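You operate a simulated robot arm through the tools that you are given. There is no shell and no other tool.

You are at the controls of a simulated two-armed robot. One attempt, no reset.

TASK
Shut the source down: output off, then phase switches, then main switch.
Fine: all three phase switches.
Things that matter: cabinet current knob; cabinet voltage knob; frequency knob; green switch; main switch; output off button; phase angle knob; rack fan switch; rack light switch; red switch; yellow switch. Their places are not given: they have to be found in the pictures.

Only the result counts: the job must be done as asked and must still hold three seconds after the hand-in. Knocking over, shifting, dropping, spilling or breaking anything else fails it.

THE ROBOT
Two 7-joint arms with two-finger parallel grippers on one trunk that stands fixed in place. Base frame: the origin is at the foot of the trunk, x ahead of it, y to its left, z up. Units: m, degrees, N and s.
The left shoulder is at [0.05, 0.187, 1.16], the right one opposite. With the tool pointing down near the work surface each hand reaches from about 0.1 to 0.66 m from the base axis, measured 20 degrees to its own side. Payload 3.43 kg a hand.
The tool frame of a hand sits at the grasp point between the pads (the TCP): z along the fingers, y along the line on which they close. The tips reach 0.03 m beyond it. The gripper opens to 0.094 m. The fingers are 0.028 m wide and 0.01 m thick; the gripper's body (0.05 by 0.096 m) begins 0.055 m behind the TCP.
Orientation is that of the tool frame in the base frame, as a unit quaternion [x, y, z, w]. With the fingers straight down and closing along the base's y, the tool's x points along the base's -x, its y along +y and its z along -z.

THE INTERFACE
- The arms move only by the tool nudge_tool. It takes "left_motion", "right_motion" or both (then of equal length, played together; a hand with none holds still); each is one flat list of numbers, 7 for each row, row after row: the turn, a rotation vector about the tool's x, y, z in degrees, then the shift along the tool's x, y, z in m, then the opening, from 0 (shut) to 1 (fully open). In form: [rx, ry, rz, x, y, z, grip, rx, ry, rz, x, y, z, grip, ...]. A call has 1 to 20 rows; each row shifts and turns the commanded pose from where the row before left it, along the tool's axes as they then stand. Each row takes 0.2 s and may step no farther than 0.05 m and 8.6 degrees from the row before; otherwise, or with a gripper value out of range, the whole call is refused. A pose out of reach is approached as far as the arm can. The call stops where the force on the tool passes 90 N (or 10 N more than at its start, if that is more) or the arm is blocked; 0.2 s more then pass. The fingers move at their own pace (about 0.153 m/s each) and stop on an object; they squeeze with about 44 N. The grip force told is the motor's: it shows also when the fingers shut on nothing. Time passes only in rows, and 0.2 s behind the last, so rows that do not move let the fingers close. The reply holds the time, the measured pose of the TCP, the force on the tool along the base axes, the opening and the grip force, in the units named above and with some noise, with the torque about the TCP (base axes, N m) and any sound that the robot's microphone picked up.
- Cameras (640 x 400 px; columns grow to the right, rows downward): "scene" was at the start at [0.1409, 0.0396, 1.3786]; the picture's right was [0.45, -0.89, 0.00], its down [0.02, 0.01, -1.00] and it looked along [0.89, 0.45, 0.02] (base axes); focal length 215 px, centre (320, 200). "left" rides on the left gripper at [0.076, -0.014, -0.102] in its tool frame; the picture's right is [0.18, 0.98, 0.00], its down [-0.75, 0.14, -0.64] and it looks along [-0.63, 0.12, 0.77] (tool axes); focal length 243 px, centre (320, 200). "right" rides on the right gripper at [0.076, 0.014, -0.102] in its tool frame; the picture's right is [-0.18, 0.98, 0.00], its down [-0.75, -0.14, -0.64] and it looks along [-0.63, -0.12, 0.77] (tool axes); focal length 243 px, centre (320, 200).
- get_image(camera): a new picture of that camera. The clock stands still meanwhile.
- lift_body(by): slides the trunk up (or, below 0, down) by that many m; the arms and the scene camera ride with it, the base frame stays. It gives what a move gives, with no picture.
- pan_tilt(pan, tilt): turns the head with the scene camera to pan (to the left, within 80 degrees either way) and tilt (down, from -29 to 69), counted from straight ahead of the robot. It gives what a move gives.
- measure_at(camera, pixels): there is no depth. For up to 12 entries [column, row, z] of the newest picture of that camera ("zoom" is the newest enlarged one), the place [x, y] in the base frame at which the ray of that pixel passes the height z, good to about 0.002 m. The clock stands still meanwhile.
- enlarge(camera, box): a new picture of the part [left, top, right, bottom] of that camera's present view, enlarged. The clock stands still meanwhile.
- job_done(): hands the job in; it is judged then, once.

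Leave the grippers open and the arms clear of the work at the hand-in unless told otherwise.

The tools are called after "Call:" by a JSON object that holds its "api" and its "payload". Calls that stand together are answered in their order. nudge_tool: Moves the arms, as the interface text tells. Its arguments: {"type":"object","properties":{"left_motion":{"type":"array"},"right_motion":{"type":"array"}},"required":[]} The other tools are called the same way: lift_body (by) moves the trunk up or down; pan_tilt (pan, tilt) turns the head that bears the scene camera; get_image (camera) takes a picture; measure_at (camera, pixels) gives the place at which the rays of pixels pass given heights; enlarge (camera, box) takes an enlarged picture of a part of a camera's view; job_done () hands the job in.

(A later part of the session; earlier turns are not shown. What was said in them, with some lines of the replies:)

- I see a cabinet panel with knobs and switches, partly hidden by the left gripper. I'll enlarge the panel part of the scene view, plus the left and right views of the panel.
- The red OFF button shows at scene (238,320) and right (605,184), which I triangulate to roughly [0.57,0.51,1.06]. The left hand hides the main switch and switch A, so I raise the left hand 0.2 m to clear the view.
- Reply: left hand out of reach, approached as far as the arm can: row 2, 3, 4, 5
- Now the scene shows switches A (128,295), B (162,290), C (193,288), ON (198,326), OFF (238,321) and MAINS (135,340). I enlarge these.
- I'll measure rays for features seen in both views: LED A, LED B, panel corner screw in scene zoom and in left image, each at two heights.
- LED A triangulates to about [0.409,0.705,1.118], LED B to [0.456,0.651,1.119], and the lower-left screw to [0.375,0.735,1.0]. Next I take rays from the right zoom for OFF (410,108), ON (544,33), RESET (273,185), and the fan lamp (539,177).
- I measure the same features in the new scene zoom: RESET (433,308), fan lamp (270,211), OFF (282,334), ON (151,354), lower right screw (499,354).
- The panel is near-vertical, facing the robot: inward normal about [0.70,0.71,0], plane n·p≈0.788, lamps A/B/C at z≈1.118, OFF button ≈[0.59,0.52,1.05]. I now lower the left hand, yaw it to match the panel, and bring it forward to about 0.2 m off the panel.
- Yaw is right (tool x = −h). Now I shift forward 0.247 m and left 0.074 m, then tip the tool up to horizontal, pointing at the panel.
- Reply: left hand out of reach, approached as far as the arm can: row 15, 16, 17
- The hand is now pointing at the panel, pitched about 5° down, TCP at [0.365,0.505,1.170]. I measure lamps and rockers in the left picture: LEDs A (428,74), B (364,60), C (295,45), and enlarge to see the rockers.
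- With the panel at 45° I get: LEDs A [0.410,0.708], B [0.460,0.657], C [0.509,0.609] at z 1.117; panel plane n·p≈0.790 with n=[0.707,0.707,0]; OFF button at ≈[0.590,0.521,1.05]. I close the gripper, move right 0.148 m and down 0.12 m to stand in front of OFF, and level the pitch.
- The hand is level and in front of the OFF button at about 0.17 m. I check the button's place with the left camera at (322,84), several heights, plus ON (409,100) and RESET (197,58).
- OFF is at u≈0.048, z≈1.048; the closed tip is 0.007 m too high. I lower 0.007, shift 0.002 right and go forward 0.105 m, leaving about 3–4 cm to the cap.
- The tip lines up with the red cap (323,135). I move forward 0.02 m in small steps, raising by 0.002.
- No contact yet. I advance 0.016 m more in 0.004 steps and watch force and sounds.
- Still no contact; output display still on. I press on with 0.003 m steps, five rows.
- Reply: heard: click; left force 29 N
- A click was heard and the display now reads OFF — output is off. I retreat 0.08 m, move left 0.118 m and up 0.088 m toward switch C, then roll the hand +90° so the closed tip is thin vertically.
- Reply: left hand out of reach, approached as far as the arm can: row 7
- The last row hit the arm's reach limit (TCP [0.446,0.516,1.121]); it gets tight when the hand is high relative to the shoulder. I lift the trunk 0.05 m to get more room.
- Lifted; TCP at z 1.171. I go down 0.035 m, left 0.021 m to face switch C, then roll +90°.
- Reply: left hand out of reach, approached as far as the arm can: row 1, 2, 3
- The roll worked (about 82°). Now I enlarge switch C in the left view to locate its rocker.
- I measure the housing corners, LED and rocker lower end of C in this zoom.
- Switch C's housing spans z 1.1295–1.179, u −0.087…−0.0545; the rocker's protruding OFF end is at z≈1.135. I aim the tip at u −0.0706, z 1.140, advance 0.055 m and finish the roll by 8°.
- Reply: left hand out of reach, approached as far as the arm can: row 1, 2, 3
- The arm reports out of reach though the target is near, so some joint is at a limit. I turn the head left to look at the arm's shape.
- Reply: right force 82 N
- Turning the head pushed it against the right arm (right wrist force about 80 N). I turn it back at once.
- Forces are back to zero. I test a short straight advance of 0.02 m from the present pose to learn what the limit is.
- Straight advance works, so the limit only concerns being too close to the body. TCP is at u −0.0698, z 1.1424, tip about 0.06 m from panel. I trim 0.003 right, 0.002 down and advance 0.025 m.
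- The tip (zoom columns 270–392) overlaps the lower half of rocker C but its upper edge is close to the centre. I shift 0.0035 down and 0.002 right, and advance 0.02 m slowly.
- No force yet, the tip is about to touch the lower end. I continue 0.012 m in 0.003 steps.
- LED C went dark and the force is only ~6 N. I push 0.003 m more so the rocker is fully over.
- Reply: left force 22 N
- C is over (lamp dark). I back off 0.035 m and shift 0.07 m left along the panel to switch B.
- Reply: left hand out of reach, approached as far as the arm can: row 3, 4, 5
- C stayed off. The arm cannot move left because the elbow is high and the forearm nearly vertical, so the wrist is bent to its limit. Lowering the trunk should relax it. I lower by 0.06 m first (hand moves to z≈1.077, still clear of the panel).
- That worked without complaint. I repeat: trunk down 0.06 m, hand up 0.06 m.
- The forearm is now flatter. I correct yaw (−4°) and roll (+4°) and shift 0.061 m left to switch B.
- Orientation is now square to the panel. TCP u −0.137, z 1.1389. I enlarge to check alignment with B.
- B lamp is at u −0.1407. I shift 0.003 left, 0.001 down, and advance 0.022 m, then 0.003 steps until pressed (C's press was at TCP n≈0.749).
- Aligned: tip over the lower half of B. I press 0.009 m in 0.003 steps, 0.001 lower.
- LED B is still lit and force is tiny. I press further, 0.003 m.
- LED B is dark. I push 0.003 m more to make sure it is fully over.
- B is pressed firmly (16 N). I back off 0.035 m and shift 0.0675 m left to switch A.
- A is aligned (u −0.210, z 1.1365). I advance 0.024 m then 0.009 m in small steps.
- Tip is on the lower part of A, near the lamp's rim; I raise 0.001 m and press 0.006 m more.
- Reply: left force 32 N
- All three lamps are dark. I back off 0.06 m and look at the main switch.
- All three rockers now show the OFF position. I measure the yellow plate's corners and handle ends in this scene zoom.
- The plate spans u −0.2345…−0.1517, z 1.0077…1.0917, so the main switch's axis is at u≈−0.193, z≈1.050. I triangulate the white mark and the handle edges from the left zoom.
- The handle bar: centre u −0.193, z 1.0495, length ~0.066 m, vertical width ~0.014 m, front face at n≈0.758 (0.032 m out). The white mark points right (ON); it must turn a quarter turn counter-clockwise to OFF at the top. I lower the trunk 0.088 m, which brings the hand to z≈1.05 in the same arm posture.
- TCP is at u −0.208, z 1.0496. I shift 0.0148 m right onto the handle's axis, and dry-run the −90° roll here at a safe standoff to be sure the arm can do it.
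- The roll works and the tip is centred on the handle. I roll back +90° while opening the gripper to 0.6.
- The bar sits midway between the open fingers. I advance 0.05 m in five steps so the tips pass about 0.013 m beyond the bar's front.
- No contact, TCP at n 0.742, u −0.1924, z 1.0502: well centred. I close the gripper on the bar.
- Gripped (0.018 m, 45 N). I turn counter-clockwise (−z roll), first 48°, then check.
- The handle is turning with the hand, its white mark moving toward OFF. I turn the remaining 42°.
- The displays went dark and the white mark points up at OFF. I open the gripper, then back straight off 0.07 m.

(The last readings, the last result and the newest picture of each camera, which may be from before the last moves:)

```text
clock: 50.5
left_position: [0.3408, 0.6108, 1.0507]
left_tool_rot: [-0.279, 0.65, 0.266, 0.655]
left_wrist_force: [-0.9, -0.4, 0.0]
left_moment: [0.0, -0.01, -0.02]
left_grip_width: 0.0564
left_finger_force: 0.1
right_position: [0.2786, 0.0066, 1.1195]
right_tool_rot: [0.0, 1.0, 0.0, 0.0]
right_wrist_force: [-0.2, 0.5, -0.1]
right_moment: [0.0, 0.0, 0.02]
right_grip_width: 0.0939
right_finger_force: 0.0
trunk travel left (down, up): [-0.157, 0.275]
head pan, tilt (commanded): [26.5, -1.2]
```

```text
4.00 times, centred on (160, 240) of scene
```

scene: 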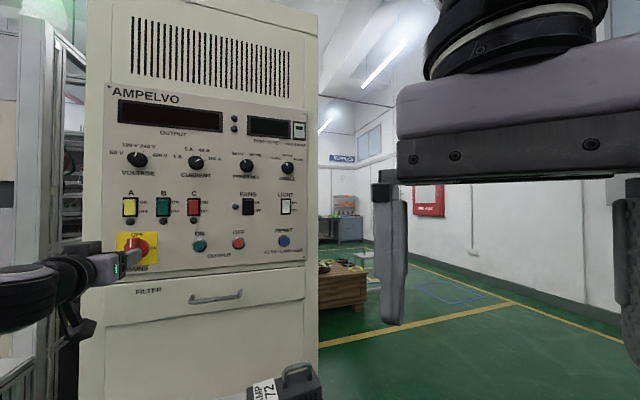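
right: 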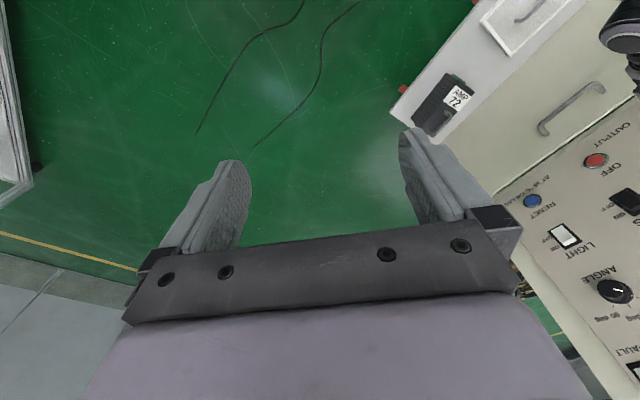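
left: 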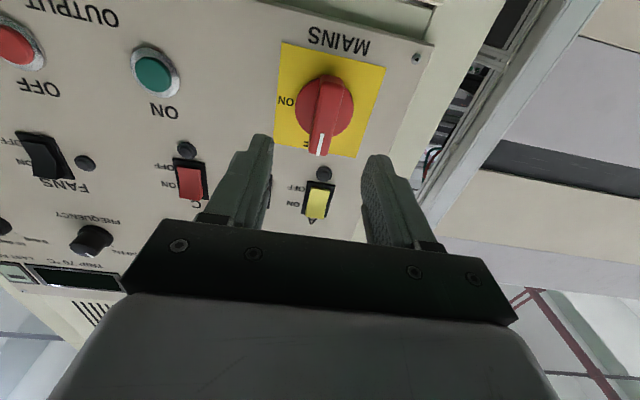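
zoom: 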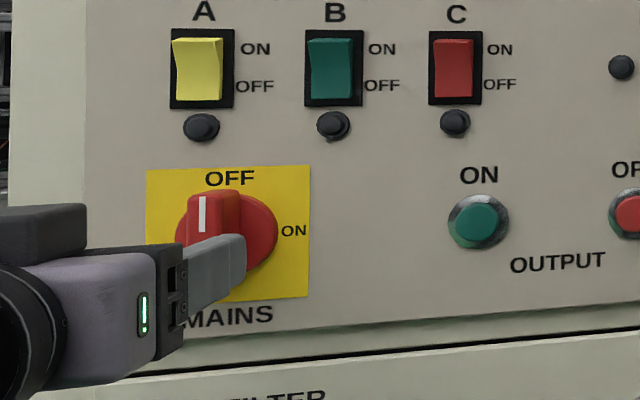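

The handle stays at OFF after release. I back off a further 0.08 m with the gripper fully open so the arm is clear.

Call:
{"api": "nudge_tool", "payload": {"left_motion": [0, 0, 0, 0, 0, -0.02, 0.8, 0, 0, 0, 0, 0, -0.02, 1, 0, 0, 0, 0, 0, -0.02, 1, 0, 0, 0, 0, 0, -0.02, 1, 0, 0, 0, 0, 0, 0, 1]}}

Call:
{"api": "get_image", "payload": {"camera": "scene"}}

Call:
{"api": "enlarge", "payload": {"camera": "scene", "box": [90, 90, 310, 290]}}

```text
clock: 51.6
left_position: [0.2842, 0.555, 1.0488]
left_tool_rot: [-0.278, 0.65, 0.264, 0.656]
left_wrist_force: [-1.5, 0.4, 0.2]
left_moment: [0.03, 0.01, 0.02]
left_grip_width: 0.0938
left_finger_force: 0.1
right_position: [0.2786, 0.0064, 1.1194]
right_tool_rot: [0.0, 1.0, 0.0, 0.0]
right_wrist_force: [-0.7, 1.2, 0.3]
right_moment: [0.02, -0.03, -0.01]
right_grip_width: 0.094
right_finger_force: 0.1
trunk travel left (down, up): [-0.157, 0.275]
head pan, tilt (commanded): [26.5, -1.2]
```

```text
taken
```

scene: 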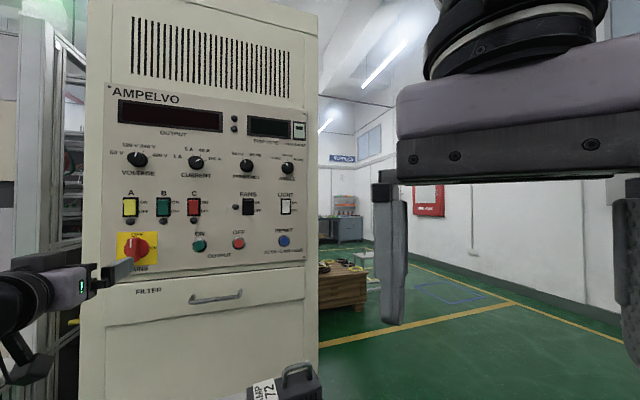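

```text
2.00 times, centred on (200, 190) of scene
```

zoom: 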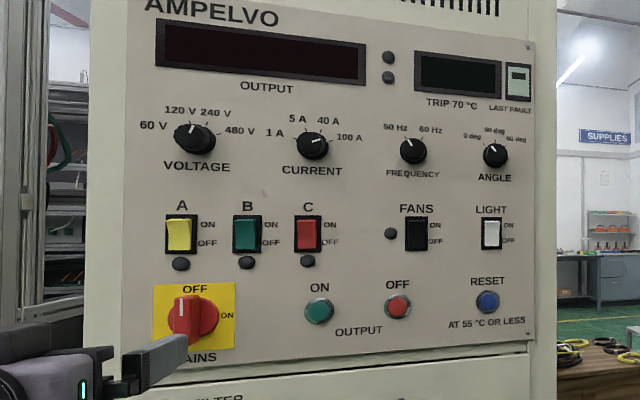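

Everything is as wanted: displays dark, rockers A, B and C at OFF with lamps out, MAINS mark at OFF, and the knobs and fan/light switches untouched. The arms are clear with the grippers open. I hand in.

Call:
{"api": "job_done", "payload": {}}

```text
The job is handed in.
```

The source is shut down in the order you asked, and the job is handed in. I don't have the verdict.

1. **Output off:** I pressed the red OFF button. It clicked and the display changed to OFF.
2. **Phase switches:** I flipped the red, green and yellow rockers (C, then B, then A) to OFF. Each lamp went dark as its switch went over, and all three stayed off.
3. **Main switch:** I gripped the handle and turned it a quarter turn counter-clockwise. Its white mark now points to OFF and both displays are dark. It stayed there after I let go.

In the last picture the four knobs and the fan and light switches looked unchanged. I backed the left arm off the panel and left both grippers open. The trunk is about 0.22 m lower than at the start, because the left arm needed that to reach switches A and B and the main switch.

When I turned the head for a better view, it pressed against the right arm and the wrist read about 80 N. I turned it straight back, the force went to zero, and nothing in the scene was touched.
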